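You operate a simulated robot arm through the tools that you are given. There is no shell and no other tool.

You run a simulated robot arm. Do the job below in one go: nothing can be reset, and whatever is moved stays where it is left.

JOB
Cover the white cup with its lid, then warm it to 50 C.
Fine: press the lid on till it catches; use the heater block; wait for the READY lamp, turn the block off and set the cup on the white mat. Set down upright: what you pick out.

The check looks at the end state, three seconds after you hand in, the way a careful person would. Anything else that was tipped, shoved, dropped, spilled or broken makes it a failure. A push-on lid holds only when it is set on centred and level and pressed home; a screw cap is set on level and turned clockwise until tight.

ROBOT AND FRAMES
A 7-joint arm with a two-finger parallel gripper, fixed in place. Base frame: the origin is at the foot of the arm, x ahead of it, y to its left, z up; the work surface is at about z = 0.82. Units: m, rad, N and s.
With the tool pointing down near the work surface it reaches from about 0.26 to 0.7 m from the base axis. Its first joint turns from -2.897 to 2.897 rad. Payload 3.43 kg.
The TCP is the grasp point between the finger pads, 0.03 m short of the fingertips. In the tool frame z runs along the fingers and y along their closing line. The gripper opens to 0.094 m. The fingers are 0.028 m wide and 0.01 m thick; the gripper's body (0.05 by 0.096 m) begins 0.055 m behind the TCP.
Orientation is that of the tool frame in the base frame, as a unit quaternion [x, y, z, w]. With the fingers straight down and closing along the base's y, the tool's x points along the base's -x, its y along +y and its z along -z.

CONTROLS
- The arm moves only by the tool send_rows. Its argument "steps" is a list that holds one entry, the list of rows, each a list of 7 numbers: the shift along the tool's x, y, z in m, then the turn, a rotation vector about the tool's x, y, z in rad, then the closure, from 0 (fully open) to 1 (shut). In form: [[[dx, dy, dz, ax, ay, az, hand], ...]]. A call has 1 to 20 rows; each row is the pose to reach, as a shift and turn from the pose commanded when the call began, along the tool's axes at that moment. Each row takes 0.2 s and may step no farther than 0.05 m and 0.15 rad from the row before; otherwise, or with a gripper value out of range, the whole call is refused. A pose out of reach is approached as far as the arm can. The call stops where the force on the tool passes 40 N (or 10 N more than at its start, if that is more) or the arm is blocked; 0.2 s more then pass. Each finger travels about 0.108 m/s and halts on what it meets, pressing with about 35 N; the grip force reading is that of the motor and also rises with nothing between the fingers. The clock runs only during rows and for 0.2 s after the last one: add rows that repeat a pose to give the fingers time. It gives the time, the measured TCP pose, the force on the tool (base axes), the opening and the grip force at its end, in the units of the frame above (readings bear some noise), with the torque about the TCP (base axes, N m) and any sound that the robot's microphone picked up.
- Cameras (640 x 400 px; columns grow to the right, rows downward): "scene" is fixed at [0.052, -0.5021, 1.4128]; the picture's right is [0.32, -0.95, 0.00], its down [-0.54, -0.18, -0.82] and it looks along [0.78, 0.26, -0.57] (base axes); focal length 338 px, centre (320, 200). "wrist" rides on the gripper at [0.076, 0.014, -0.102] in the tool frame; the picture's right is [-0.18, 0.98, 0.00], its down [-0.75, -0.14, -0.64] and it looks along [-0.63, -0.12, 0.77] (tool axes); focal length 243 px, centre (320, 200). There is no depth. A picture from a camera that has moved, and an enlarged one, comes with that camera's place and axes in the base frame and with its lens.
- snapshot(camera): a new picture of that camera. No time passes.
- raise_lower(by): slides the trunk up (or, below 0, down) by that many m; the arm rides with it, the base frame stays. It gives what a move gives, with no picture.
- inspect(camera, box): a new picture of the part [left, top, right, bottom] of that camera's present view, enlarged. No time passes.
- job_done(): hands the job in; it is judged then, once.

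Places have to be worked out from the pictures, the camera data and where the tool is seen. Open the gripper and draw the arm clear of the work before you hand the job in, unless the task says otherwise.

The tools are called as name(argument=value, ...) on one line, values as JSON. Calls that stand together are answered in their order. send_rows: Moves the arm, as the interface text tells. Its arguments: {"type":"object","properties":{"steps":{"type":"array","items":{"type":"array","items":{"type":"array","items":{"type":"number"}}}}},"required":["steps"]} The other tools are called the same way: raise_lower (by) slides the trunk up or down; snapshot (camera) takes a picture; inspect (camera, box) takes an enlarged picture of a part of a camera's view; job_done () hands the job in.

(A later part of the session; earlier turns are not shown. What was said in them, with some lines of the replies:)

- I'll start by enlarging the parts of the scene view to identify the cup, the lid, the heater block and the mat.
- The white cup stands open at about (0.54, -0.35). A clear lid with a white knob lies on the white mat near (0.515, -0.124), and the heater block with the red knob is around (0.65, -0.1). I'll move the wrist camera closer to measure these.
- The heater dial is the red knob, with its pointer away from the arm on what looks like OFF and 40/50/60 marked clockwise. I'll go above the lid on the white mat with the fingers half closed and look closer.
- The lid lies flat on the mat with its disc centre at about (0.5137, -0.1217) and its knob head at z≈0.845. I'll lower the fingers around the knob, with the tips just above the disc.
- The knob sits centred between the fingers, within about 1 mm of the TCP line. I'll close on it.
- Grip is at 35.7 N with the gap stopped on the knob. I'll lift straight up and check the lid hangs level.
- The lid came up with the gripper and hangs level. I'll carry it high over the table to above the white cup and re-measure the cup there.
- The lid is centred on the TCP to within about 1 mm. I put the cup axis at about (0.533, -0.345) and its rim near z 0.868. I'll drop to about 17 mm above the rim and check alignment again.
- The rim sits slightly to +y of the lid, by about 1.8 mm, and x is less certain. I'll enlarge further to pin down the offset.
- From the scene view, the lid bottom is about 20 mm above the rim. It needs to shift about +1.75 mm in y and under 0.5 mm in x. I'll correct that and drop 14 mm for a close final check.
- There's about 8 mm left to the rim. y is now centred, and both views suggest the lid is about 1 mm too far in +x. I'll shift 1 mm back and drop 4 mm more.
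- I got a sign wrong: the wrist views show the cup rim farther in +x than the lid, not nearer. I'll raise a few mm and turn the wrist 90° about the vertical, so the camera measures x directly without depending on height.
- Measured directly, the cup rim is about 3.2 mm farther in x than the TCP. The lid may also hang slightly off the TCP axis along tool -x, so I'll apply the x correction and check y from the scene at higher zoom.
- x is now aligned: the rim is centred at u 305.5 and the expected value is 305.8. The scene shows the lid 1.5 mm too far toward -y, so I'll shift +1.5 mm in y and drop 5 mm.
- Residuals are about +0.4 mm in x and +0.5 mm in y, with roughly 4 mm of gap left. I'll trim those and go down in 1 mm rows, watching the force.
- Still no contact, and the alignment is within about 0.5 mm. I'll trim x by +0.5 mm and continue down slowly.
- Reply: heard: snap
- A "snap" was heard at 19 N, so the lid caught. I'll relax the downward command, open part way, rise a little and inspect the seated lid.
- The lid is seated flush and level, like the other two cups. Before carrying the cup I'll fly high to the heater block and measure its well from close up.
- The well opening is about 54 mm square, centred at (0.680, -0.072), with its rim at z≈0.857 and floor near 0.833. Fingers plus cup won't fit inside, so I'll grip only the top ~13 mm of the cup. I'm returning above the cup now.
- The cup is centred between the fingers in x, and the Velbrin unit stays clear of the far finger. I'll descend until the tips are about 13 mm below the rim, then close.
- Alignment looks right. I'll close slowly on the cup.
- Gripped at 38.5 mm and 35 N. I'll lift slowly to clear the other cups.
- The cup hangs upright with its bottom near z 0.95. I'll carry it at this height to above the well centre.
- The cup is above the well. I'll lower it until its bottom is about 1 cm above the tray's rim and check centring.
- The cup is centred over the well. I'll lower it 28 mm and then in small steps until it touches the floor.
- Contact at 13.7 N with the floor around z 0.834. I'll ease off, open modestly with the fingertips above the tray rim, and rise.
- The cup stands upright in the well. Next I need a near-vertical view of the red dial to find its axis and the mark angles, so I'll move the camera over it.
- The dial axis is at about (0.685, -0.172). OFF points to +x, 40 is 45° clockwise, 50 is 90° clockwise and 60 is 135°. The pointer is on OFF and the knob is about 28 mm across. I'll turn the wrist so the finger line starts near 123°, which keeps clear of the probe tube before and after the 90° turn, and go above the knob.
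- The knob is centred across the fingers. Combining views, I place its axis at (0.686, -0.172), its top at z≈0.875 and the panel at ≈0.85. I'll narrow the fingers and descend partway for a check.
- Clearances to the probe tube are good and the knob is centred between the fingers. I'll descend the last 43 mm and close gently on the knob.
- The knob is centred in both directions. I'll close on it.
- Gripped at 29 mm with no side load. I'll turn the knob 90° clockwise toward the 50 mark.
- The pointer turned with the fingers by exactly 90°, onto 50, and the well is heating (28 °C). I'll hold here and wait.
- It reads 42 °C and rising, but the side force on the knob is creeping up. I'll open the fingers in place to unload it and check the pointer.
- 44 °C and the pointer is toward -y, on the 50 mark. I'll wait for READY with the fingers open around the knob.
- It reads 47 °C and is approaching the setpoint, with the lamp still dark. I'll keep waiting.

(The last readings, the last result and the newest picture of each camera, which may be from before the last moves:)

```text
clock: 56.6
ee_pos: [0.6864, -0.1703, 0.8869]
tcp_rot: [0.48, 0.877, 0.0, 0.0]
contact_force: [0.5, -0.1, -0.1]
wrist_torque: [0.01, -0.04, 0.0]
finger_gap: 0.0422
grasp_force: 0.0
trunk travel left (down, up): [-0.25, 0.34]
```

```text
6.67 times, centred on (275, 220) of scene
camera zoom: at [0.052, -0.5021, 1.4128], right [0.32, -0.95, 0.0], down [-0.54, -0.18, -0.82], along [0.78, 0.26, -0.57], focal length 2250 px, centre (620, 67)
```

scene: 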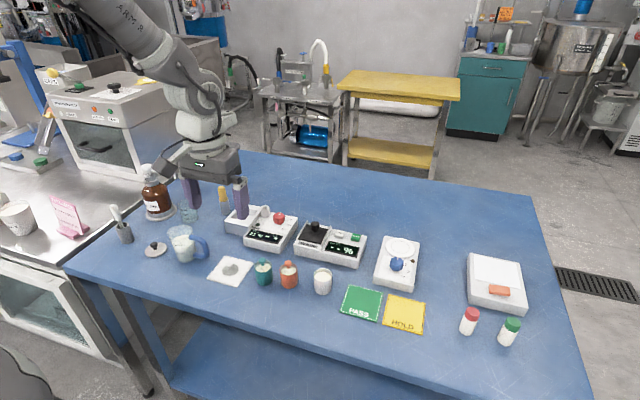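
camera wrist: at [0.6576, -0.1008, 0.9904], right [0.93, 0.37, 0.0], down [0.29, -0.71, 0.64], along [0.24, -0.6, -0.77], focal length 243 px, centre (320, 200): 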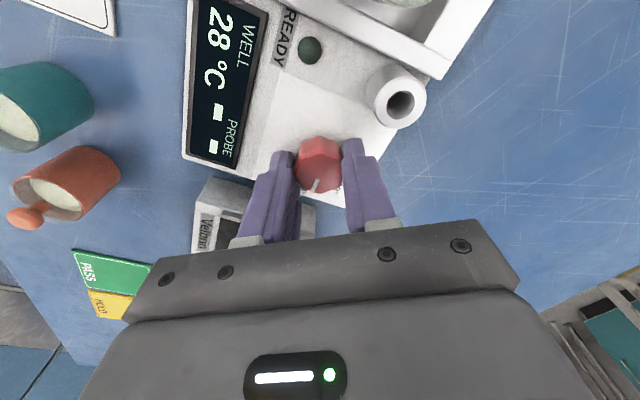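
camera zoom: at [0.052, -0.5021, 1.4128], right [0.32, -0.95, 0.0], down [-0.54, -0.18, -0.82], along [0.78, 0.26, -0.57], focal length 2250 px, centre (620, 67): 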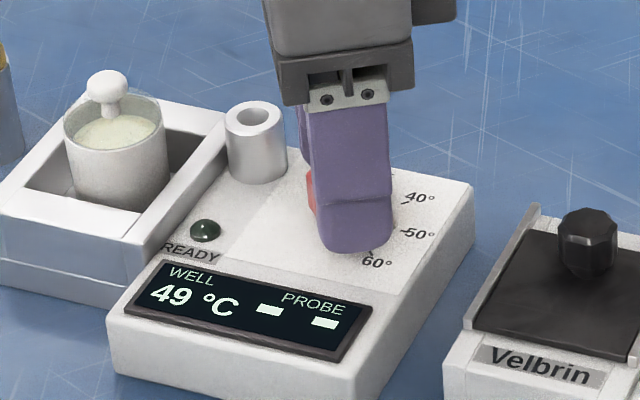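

It reads 49 °C and READY is still dark. Waiting another few seconds.

send_rows(steps=[[[0, 0, 0, 0, 0, 0, 0.55], [0, 0, 0, 0, 0, 0, 0.55], [0, 0, 0, 0, 0, 0, 0.55], [0, 0, 0, 0, 0, 0, 0.55], [0, 0, 0, 0, 0, 0, 0.55], [0, 0, 0, 0, 0, 0, 0.55], [0, 0, 0, 0, 0, 0, 0.55], [0, 0, 0, 0, 0, 0, 0.55], [0, 0, 0, 0, 0, 0, 0.55], [0, 0, 0, 0, 0, 0, 0.55], [0, 0, 0, 0, 0, 0, 0.55], [0, 0, 0, 0, 0, 0, 0.55], [0, 0, 0, 0, 0, 0, 0.55], [0, 0, 0, 0, 0, 0, 0.55], [0, 0, 0, 0, 0, 0, 0.55]]])

inspect(camera="scene", box=[235, 190, 315, 250])

```text
clock: 59.8
ee_pos: [0.6861, -0.1708, 0.887]
tcp_rot: [0.48, 0.877, 0.0, 0.0]
contact_force: [-0.4, -0.1, 0.1]
wrist_torque: [-0.01, -0.01, -0.01]
finger_gap: 0.042
grasp_force: 0.0
trunk travel left (down, up): [-0.25, 0.34]
```

```text
6.67 times, centred on (275, 220) of scene
camera zoom: at [0.052, -0.5021, 1.4128], right [0.32, -0.95, 0.0], down [-0.54, -0.18, -0.82], along [0.78, 0.26, -0.57], focal length 2250 px, centre (620, 67)
```

zoom: 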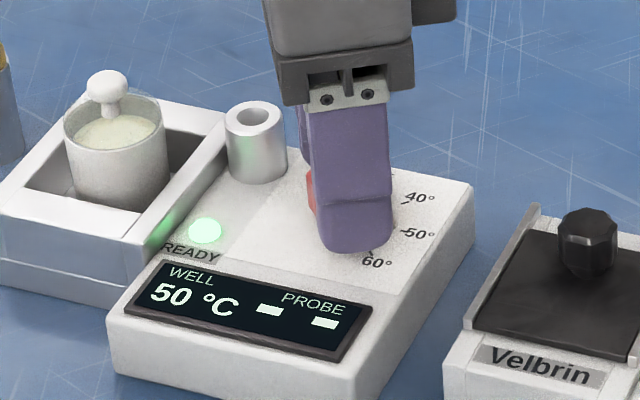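

READY is lit at 50 °C. I'll re-grip the knob and turn it back 90° counter-clockwise to OFF.

send_rows(steps=[[[0, 0, 0, 0, 0, 0, 0.75], [0, 0, 0, 0, 0, 0, 1], [0, 0, 0, 0, 0, 0, 1], [0, 0, 0, 0, 0, -0.13, 1], [0, 0, 0, 0, 0, -0.26, 1], [0, 0, 0, 0, 0, -0.39, 1], [0, 0, 0, 0, 0, -0.52, 1], [0, 0, 0, 0, 0, -0.65, 1], [0, 0, 0, 0, 0, -0.78, 1], [0, 0, 0, 0, 0, -0.91, 1], [0, 0, 0, 0, 0, -1.04, 1], [0, 0, 0, 0, 0, -1.17, 1], [0, 0, 0, 0, 0, -1.3, 1], [0, 0, 0, 0, 0, -1.44, 1], [0, 0, 0, 0, 0, -1.575, 1], [0, 0, 0, 0, 0, -1.575, 1]]])

inspect(camera="scene", box=[235, 190, 315, 250])

inspect(camera="wrist", box=[240, 90, 400, 220])

```text
clock: 63.2
ee_pos: [0.684, -0.1715, 0.8868]
tcp_rot: [-0.284, 0.959, 0.0, 0.0]
contact_force: [-2.0, -4.0, 0.2]
wrist_torque: [-0.41, 0.12, 0.04]
finger_gap: 0.0292
grasp_force: 45.0
trunk travel left (down, up): [-0.25, 0.34]
```

```text
6.67 times, centred on (275, 220) of scene
camera zoom: at [0.052, -0.5021, 1.4128], right [0.32, -0.95, 0.0], down [-0.54, -0.18, -0.82], along [0.78, 0.26, -0.57], focal length 2250 px, centre (620, 67)
```

zoom: 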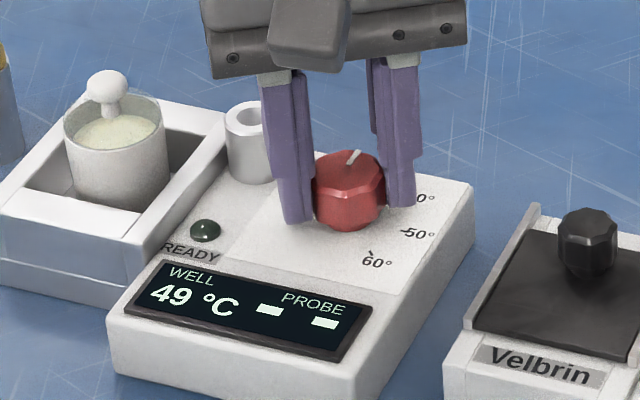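

```text
3.08 times, centred on (320, 155) of wrist
camera zoom: at [0.6144, -0.2022, 0.9904], right [-0.38, 0.93, 0.0], down [0.71, 0.29, 0.64], along [0.59, 0.24, -0.77], focal length 746 px, centre (320, 338)
```

zoom: 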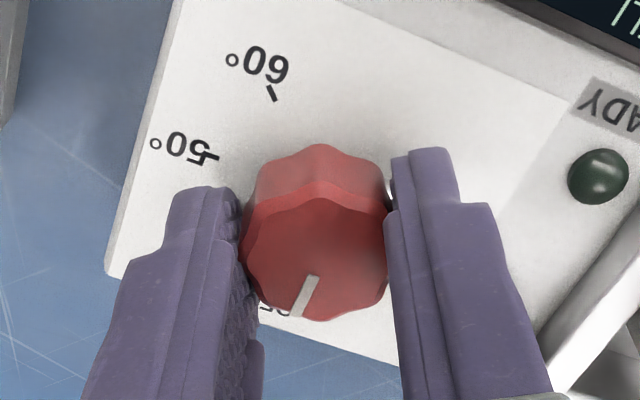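

Lamp dark and temperature falling, so the block is off. I'll release the knob, rise clear, and turn the wrist so the fingers close along x over the well.

send_rows(steps=[[[0, 0, 0, 0, 0, 0, 0.75], [0, 0, 0, 0, 0, 0, 0.55], [0, 0, 0, 0, 0, 0, 0.55], [0, 0, -0.03, 0, 0, 0, 0.55], [0, 0, -0.07, 0, 0, 0, 0.5], [0, 0, -0.11, 0, 0, 0, 0.45], [0, 0, -0.14, 0, 0, 0, 0.4], [-0.008, 0.0145, -0.14, 0, 0, -0.143, 0.3], [-0.016, 0.029, -0.14, 0, 0, -0.286, 0.25], [-0.024, 0.0435, -0.14, 0, 0, -0.428, 0.25], [-0.032, 0.058, -0.14, 0, 0, -0.571, 0.25], [-0.04, 0.0722, -0.14, 0, 0, -0.714, 0.25], [-0.0483, 0.0867, -0.14, 0, 0, -0.857, 0.25], [-0.0483, 0.0867, -0.14, 0, 0, -0.9976, 0.25], [-0.0483, 0.0867, -0.14, 0, 0, -0.9976, 0.25]]])

snapshot(camera="wrist")

inspect(camera="wrist", box=[250, 30, 390, 150])

inspect(camera="scene", box=[215, 170, 315, 250])

```text
clock: 66.4
ee_pos: [0.6796, -0.0716, 1.0266]
tcp_rot: [0.708, -0.706, 0.0, 0.0]
contact_force: [-0.9, 0.5, 0.7]
wrist_torque: [-0.03, 0.0, -0.03]
finger_gap: 0.0705
grasp_force: 0.1
trunk travel left (down, up): [-0.25, 0.34]
```

```text
taken
camera wrist: at [0.6659, -0.1497, 1.13], right [-0.98, 0.18, 0.0], down [0.14, 0.75, 0.64], along [0.12, 0.63, -0.77], focal length 243 px, centre (320, 200)
```

wrist: 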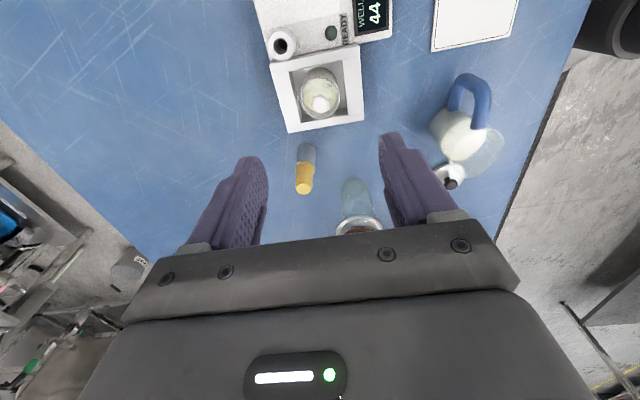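

```text
3.33 times, centred on (320, 90) of wrist
camera zoom: at [0.6659, -0.1497, 1.13], right [-0.98, 0.18, 0.0], down [0.14, 0.75, 0.64], along [0.12, 0.63, -0.77], focal length 809 px, centre (320, 567)
```

zoom: 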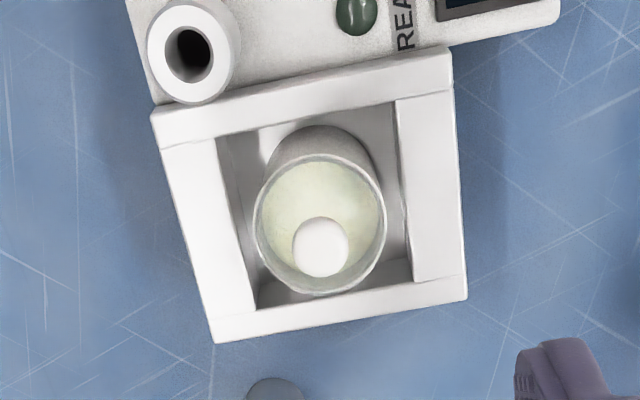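

```text
5.00 times, centred on (265, 210) of scene
camera zoom: at [0.052, -0.5021, 1.4128], right [0.32, -0.95, 0.0], down [-0.54, -0.18, -0.82], along [0.78, 0.26, -0.57], focal length 1688 px, centre (595, 150)
```

zoom: 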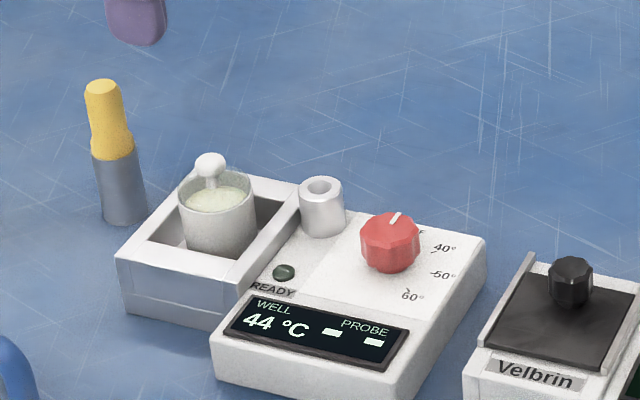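

The dial is at OFF, and the cup is centred under the gripper in both directions. I'll descend to the same grip height, with the tips just above the tray rim, and close.

send_rows(steps=[[[0, 0, 0.04, 0, 0, 0, 0.25], [0, 0, 0.08, 0, 0, 0, 0.25], [0, 0, 0.11, 0, 0, 0, 0.25], [0, 0, 0.125, 0, 0, 0, 0.25], [0, 0, 0.1305, 0, 0, 0, 0.25], [0, 0, 0.1305, 0, 0, 0, 0.45], [0, 0, 0.1305, 0, 0, 0, 0.55], [0, 0, 0.1305, 0, 0, 0, 0.7], [0, 0, 0.1305, 0, 0, 0, 0.85], [0, 0, 0.1305, 0, 0, 0, 1], [0, 0, 0.1305, 0, 0, 0, 1]]])

inspect(camera="wrist", box=[240, 80, 400, 220])

inspect(camera="scene", box=[215, 170, 315, 250])

```text
clock: 68.8
ee_pos: [0.6797, -0.0719, 0.8964]
tcp_rot: [-0.707, 0.707, 0.0, 0.0]
contact_force: [0.8, -0.4, -0.4]
wrist_torque: [-0.03, 0.04, 0.0]
finger_gap: 0.0385
grasp_force: 35.0
trunk travel left (down, up): [-0.25, 0.34]
```

```text
2.86 times, centred on (320, 150) of wrist
camera zoom: at [0.6656, -0.1496, 0.9995], right [-0.98, 0.18, 0.0], down [0.14, 0.75, 0.64], along [0.12, 0.63, -0.77], focal length 693 px, centre (320, 343)
```

zoom: 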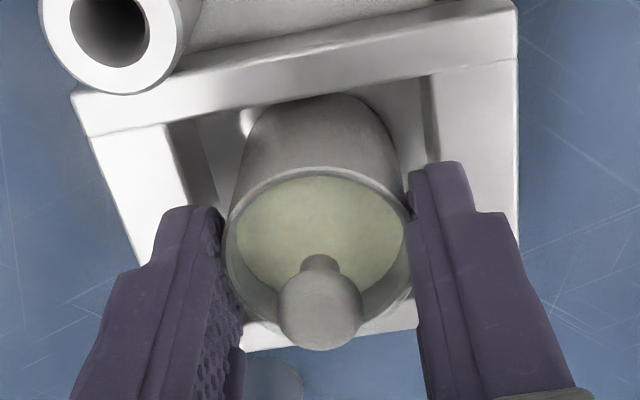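

```text
5.00 times, centred on (265, 210) of scene
camera zoom: at [0.052, -0.5021, 1.4128], right [0.32, -0.95, 0.0], down [-0.54, -0.18, -0.82], along [0.78, 0.26, -0.57], focal length 1688 px, centre (595, 150)
```

zoom: 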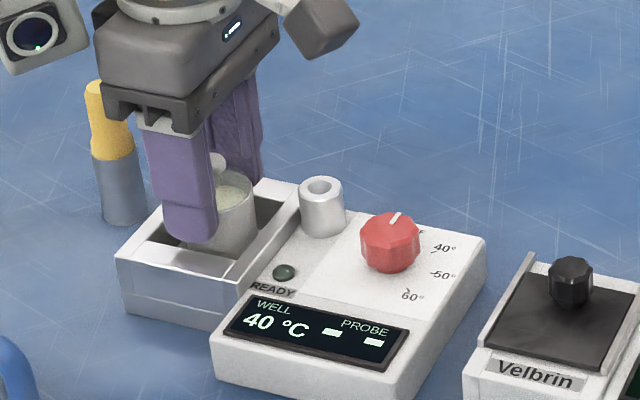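

The cup is held again at 38.5 mm. I'll lift straight out of the well, then carry it to above the mat centre at (0.5145, -0.122).

send_rows(steps=[[[0, 0, -0.006, 0, 0, 0, 1], [0, 0, -0.02, 0, 0, 0, 1], [0, 0, -0.04, 0, 0, 0, 1], [0, 0, -0.065, 0, 0, 0, 1], [0, 0, -0.09, 0, 0, 0, 1], [0, 0, -0.1, 0, 0, 0, 1], [0.006, 0.02, -0.1, 0, 0, 0, 1], [0.016, 0.053, -0.1, 0, 0, 0, 1], [0.027, 0.09, -0.1, 0, 0, 0, 1], [0.038, 0.127, -0.1, 0, 0, 0, 1], [0.046, 0.153, -0.1, 0, 0, 0, 1], [0.0498, 0.1652, -0.1, 0, 0, 0, 1], [0.0498, 0.1652, -0.1, 0, 0, 0, 1]]])

snapshot(camera="wrist")

inspect(camera="scene", box=[180, 180, 290, 290])

```text
clock: 71.6
ee_pos: [0.5139, -0.1224, 0.9968]
tcp_rot: [0.708, -0.707, 0.0, 0.0]
contact_force: [0.2, -0.2, -1.3]
wrist_torque: [0.02, 0.0, -0.03]
finger_gap: 0.0384
grasp_force: 34.7
trunk travel left (down, up): [-0.25, 0.34]
```

```text
taken
camera wrist: at [0.5005, -0.1994, 1.1004], right [-0.98, 0.18, 0.0], down [0.14, 0.75, 0.64], along [0.12, 0.63, -0.77], focal length 243 px, centre (320, 200)
```

wrist: 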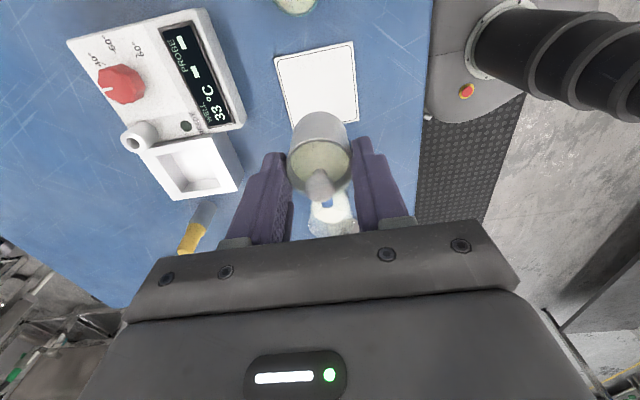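

```text
3.64 times, centred on (235, 235) of scene
camera zoom: at [0.052, -0.5021, 1.4128], right [0.32, -0.95, 0.0], down [-0.54, -0.18, -0.82], along [0.78, 0.26, -0.57], focal length 1227 px, centre (629, 73)
```

zoom: 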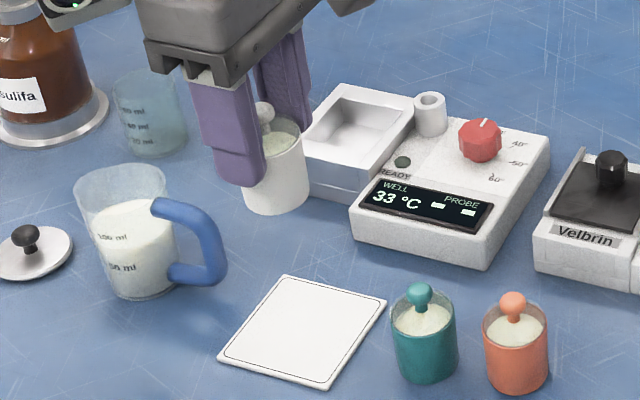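

The cup is above the empty mat. I'll lower it to about 1 cm above the mat and check.

send_rows(steps=[[[0, 0, 0.02, 0, 0, 0, 1], [0, 0, 0.045, 0, 0, 0, 1], [0, 0, 0.07, 0, 0, 0, 1], [0, 0, 0.09, 0, 0, 0, 1], [0, 0, 0.1, 0, 0, 0, 1], [0, 0, 0.1, 0, 0, 0, 1]]])

inspect(camera="wrist", box=[230, 60, 410, 210])

inspect(camera="scene", box=[190, 210, 280, 300])

```text
clock: 73.0
ee_pos: [0.5143, -0.1223, 0.8973]
tcp_rot: [0.707, -0.707, 0.001, 0.0]
contact_force: [-0.6, 1.0, -0.2]
wrist_torque: [-0.01, -0.02, 0.02]
finger_gap: 0.0383
grasp_force: 35.5
trunk travel left (down, up): [-0.25, 0.34]
```

```text
2.67 times, centred on (320, 135) of wrist
camera zoom: at [0.501, -0.1995, 0.9997], right [-0.98, 0.18, 0.0], down [0.14, 0.75, 0.64], along [0.12, 0.63, -0.77], focal length 647 px, centre (320, 373)
```

zoom: 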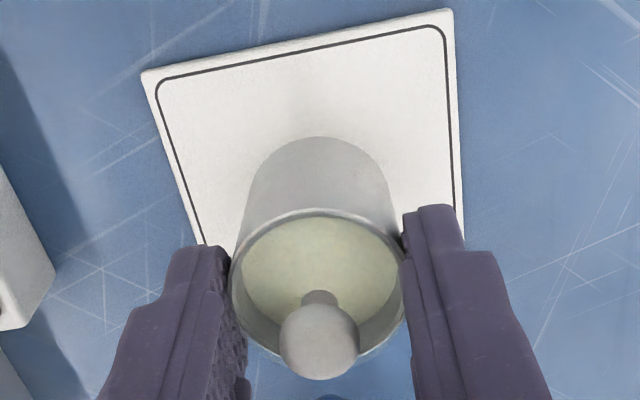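

```text
4.44 times, centred on (235, 255) of scene
camera zoom: at [0.052, -0.5021, 1.4128], right [0.32, -0.95, 0.0], down [-0.54, -0.18, -0.82], along [0.78, 0.26, -0.57], focal length 1500 px, centre (698, -44)
```

zoom: 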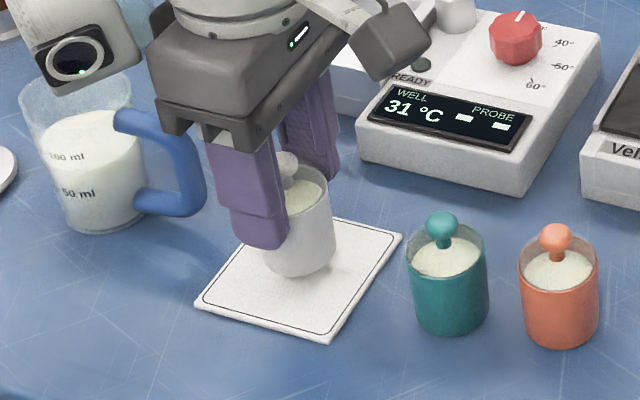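

The cup is over the middle of the mat. I'll lower it the last centimetre in small steps, stopping around contact.

send_rows(steps=[[[0, 0, 0.005, 0, 0, 0, 1], [0, 0, 0.008, 0, 0, 0, 1], [0, 0, 0.009, 0, 0, 0, 1], [0, 0, 0.01, 0, 0, 0, 1], [0, 0, 0.0105, 0, 0, 0, 1]]])

inspect(camera="scene", box=[210, 235, 265, 290])

```text
clock: 74.2
ee_pos: [0.5146, -0.1212, 0.8862]
tcp_rot: [-0.707, 0.707, 0.0, -0.001]
contact_force: [0.2, 0.4, -1.2]
wrist_torque: [0.03, -0.01, -0.01]
finger_gap: 0.0383
grasp_force: 35.4
trunk travel left (down, up): [-0.25, 0.34]
```

```text
7.27 times, centred on (238, 262) of scene
camera zoom: at [0.052, -0.5021, 1.4128], right [0.32, -0.95, 0.0], down [-0.54, -0.18, -0.82], along [0.78, 0.26, -0.57], focal length 2455 px, centre (920, -254)
```

zoom: 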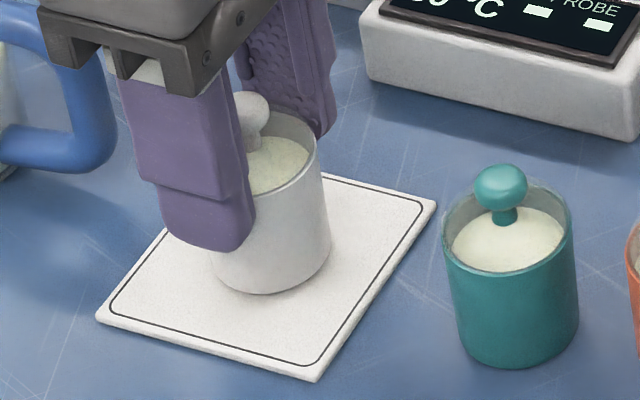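

No contact yet at TCP z 0.887. I'll continue in half-millimetre steps.

send_rows(steps=[[[0, 0, 0.0005, 0, 0, 0, 1], [0, 0, 0.001, 0, 0, 0, 1], [0, 0, 0.0015, 0, 0, 0, 1], [0, 0, 0.002, 0, 0, 0, 1]]])

```text
clock: 75.2
ee_pos: [0.5139, -0.1221, 0.8839]
tcp_rot: [0.708, -0.707, 0.001, 0.0]
contact_force: [-0.1, -0.1, 2.1]
wrist_torque: [0.02, 0.0, 0.02]
finger_gap: 0.0385
grasp_force: 34.7
trunk travel left (down, up): [-0.25, 0.34]
```

First contact at about 2 N. I'll add half a millimetre to seat it, then open gently in place.

send_rows(steps=[[[0, 0, 0.0005, 0, 0, 0, 1], [0, 0, 0.0005, 0, 0, 0, 1]]])

inspect(camera="scene", box=[210, 235, 265, 290])

```text
clock: 75.8
ee_pos: [0.5141, -0.1206, 0.885]
tcp_rot: [-0.707, 0.707, 0.0, 0.001]
contact_force: [1.4, -1.5, 10.2]
wrist_torque: [-0.05, 0.02, -0.01]
finger_gap: 0.0381
grasp_force: 35.6
trunk travel left (down, up): [-0.25, 0.34]
```

```text
7.27 times, centred on (238, 262) of scene
camera zoom: at [0.052, -0.5021, 1.4128], right [0.32, -0.95, 0.0], down [-0.54, -0.18, -0.82], along [0.78, 0.26, -0.57], focal length 2455 px, centre (920, -254)
```

zoom: 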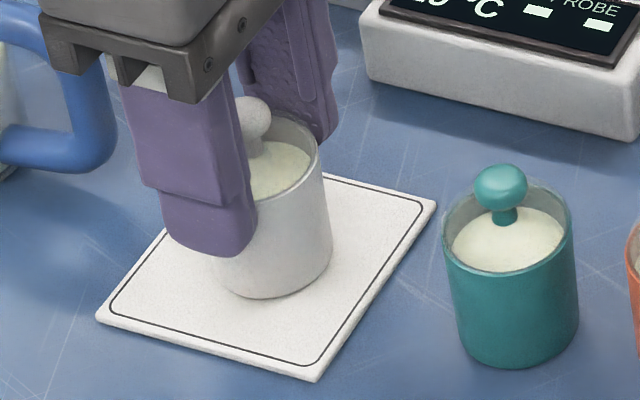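

The cup is seated on the mat with 10 N downward. I'll open gradually, then rise straight up and draw away.

send_rows(steps=[[[0, 0, -0.0006, 0, 0, 0, 1], [0, 0, -0.0006, 0, 0, 0, 0.58], [0, 0, -0.0006, 0, 0, 0, 0.5], [0, 0, -0.0006, 0, 0, 0, 0.4], [0, 0, -0.0006, 0, 0, 0, 0.3], [0, 0, -0.0006, 0, 0, 0, 0.3], [0, 0, -0.02, 0, 0, 0, 0.3], [0, 0, -0.06, 0, 0, 0, 0.3], [0, 0, -0.1, 0, 0, 0, 0.3], [0, 0, -0.145, 0, 0, 0, 0.2], [0, 0, -0.18, 0, 0, 0, 0], [0, 0, -0.18, 0, 0, 0, 0]]])

inspect(camera="scene", box=[195, 220, 285, 300])

inspect(camera="wrist", box=[250, 20, 390, 140])

snapshot(camera="scene")

```text
clock: 78.4
ee_pos: [0.5135, -0.1225, 1.0641]
tcp_rot: [-0.707, 0.707, 0.0, 0.001]
contact_force: [0.1, 1.1, 0.1]
wrist_torque: [0.0, 0.0, 0.0]
finger_gap: 0.0939
grasp_force: 0.0
trunk travel left (down, up): [-0.25, 0.34]
```

```text
5.00 times, centred on (240, 260) of scene
camera zoom: at [0.052, -0.5021, 1.4128], right [0.32, -0.95, 0.0], down [-0.54, -0.18, -0.82], along [0.78, 0.26, -0.57], focal length 1688 px, centre (720, -100)
```

zoom: 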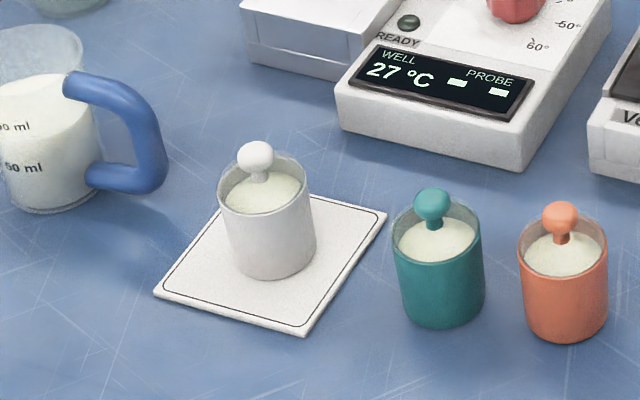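

```text
3.33 times, centred on (320, 80) of wrist
camera zoom: at [0.5004, -0.1999, 1.167], right [-0.98, 0.18, 0.0], down [0.14, 0.75, 0.64], along [0.12, 0.63, -0.77], focal length 809 px, centre (320, 600)
```

zoom: 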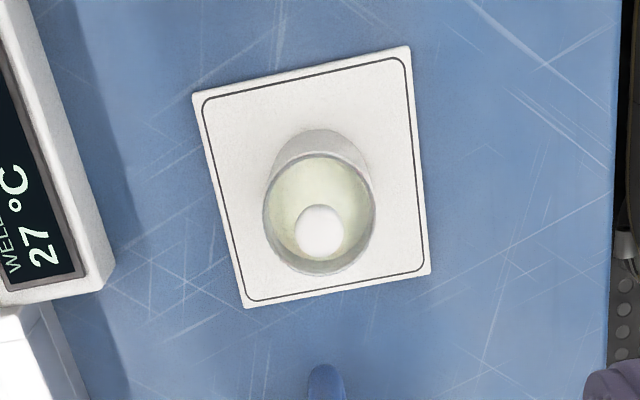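

```text
taken
```

scene: 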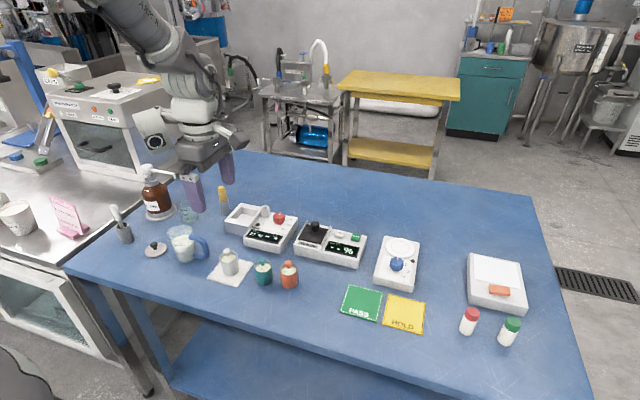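

The cup stands upright and centred on the white mat with its lid flush. The dial is on OFF, nothing else has moved, and the gripper is open well above the table, so I'm handing in.

job_done()

```text
The job is handed in.
```

The white cup is lidded, was heated in the block at the 50 setting, and now stands upright on the white mat. I've handed the job in.

- **Lid:** I set the white-knobbed lid on level and pressed it until it snapped. It still sits flush, like the lids on the other two cups.
- **Heating:** The cup sat in the heater block's well with the dial at 50. The display showed 50 °C when the READY lamp came on. That is the well's temperature; the cup itself was never measured.
- **Block off:** I turned the dial back to OFF. The lamp went dark and the well began to cool.
- **Finish:** The cup is roughly centred on the mat, and the last picture shows nothing else moved or spilled. The gripper is open and well above the table.
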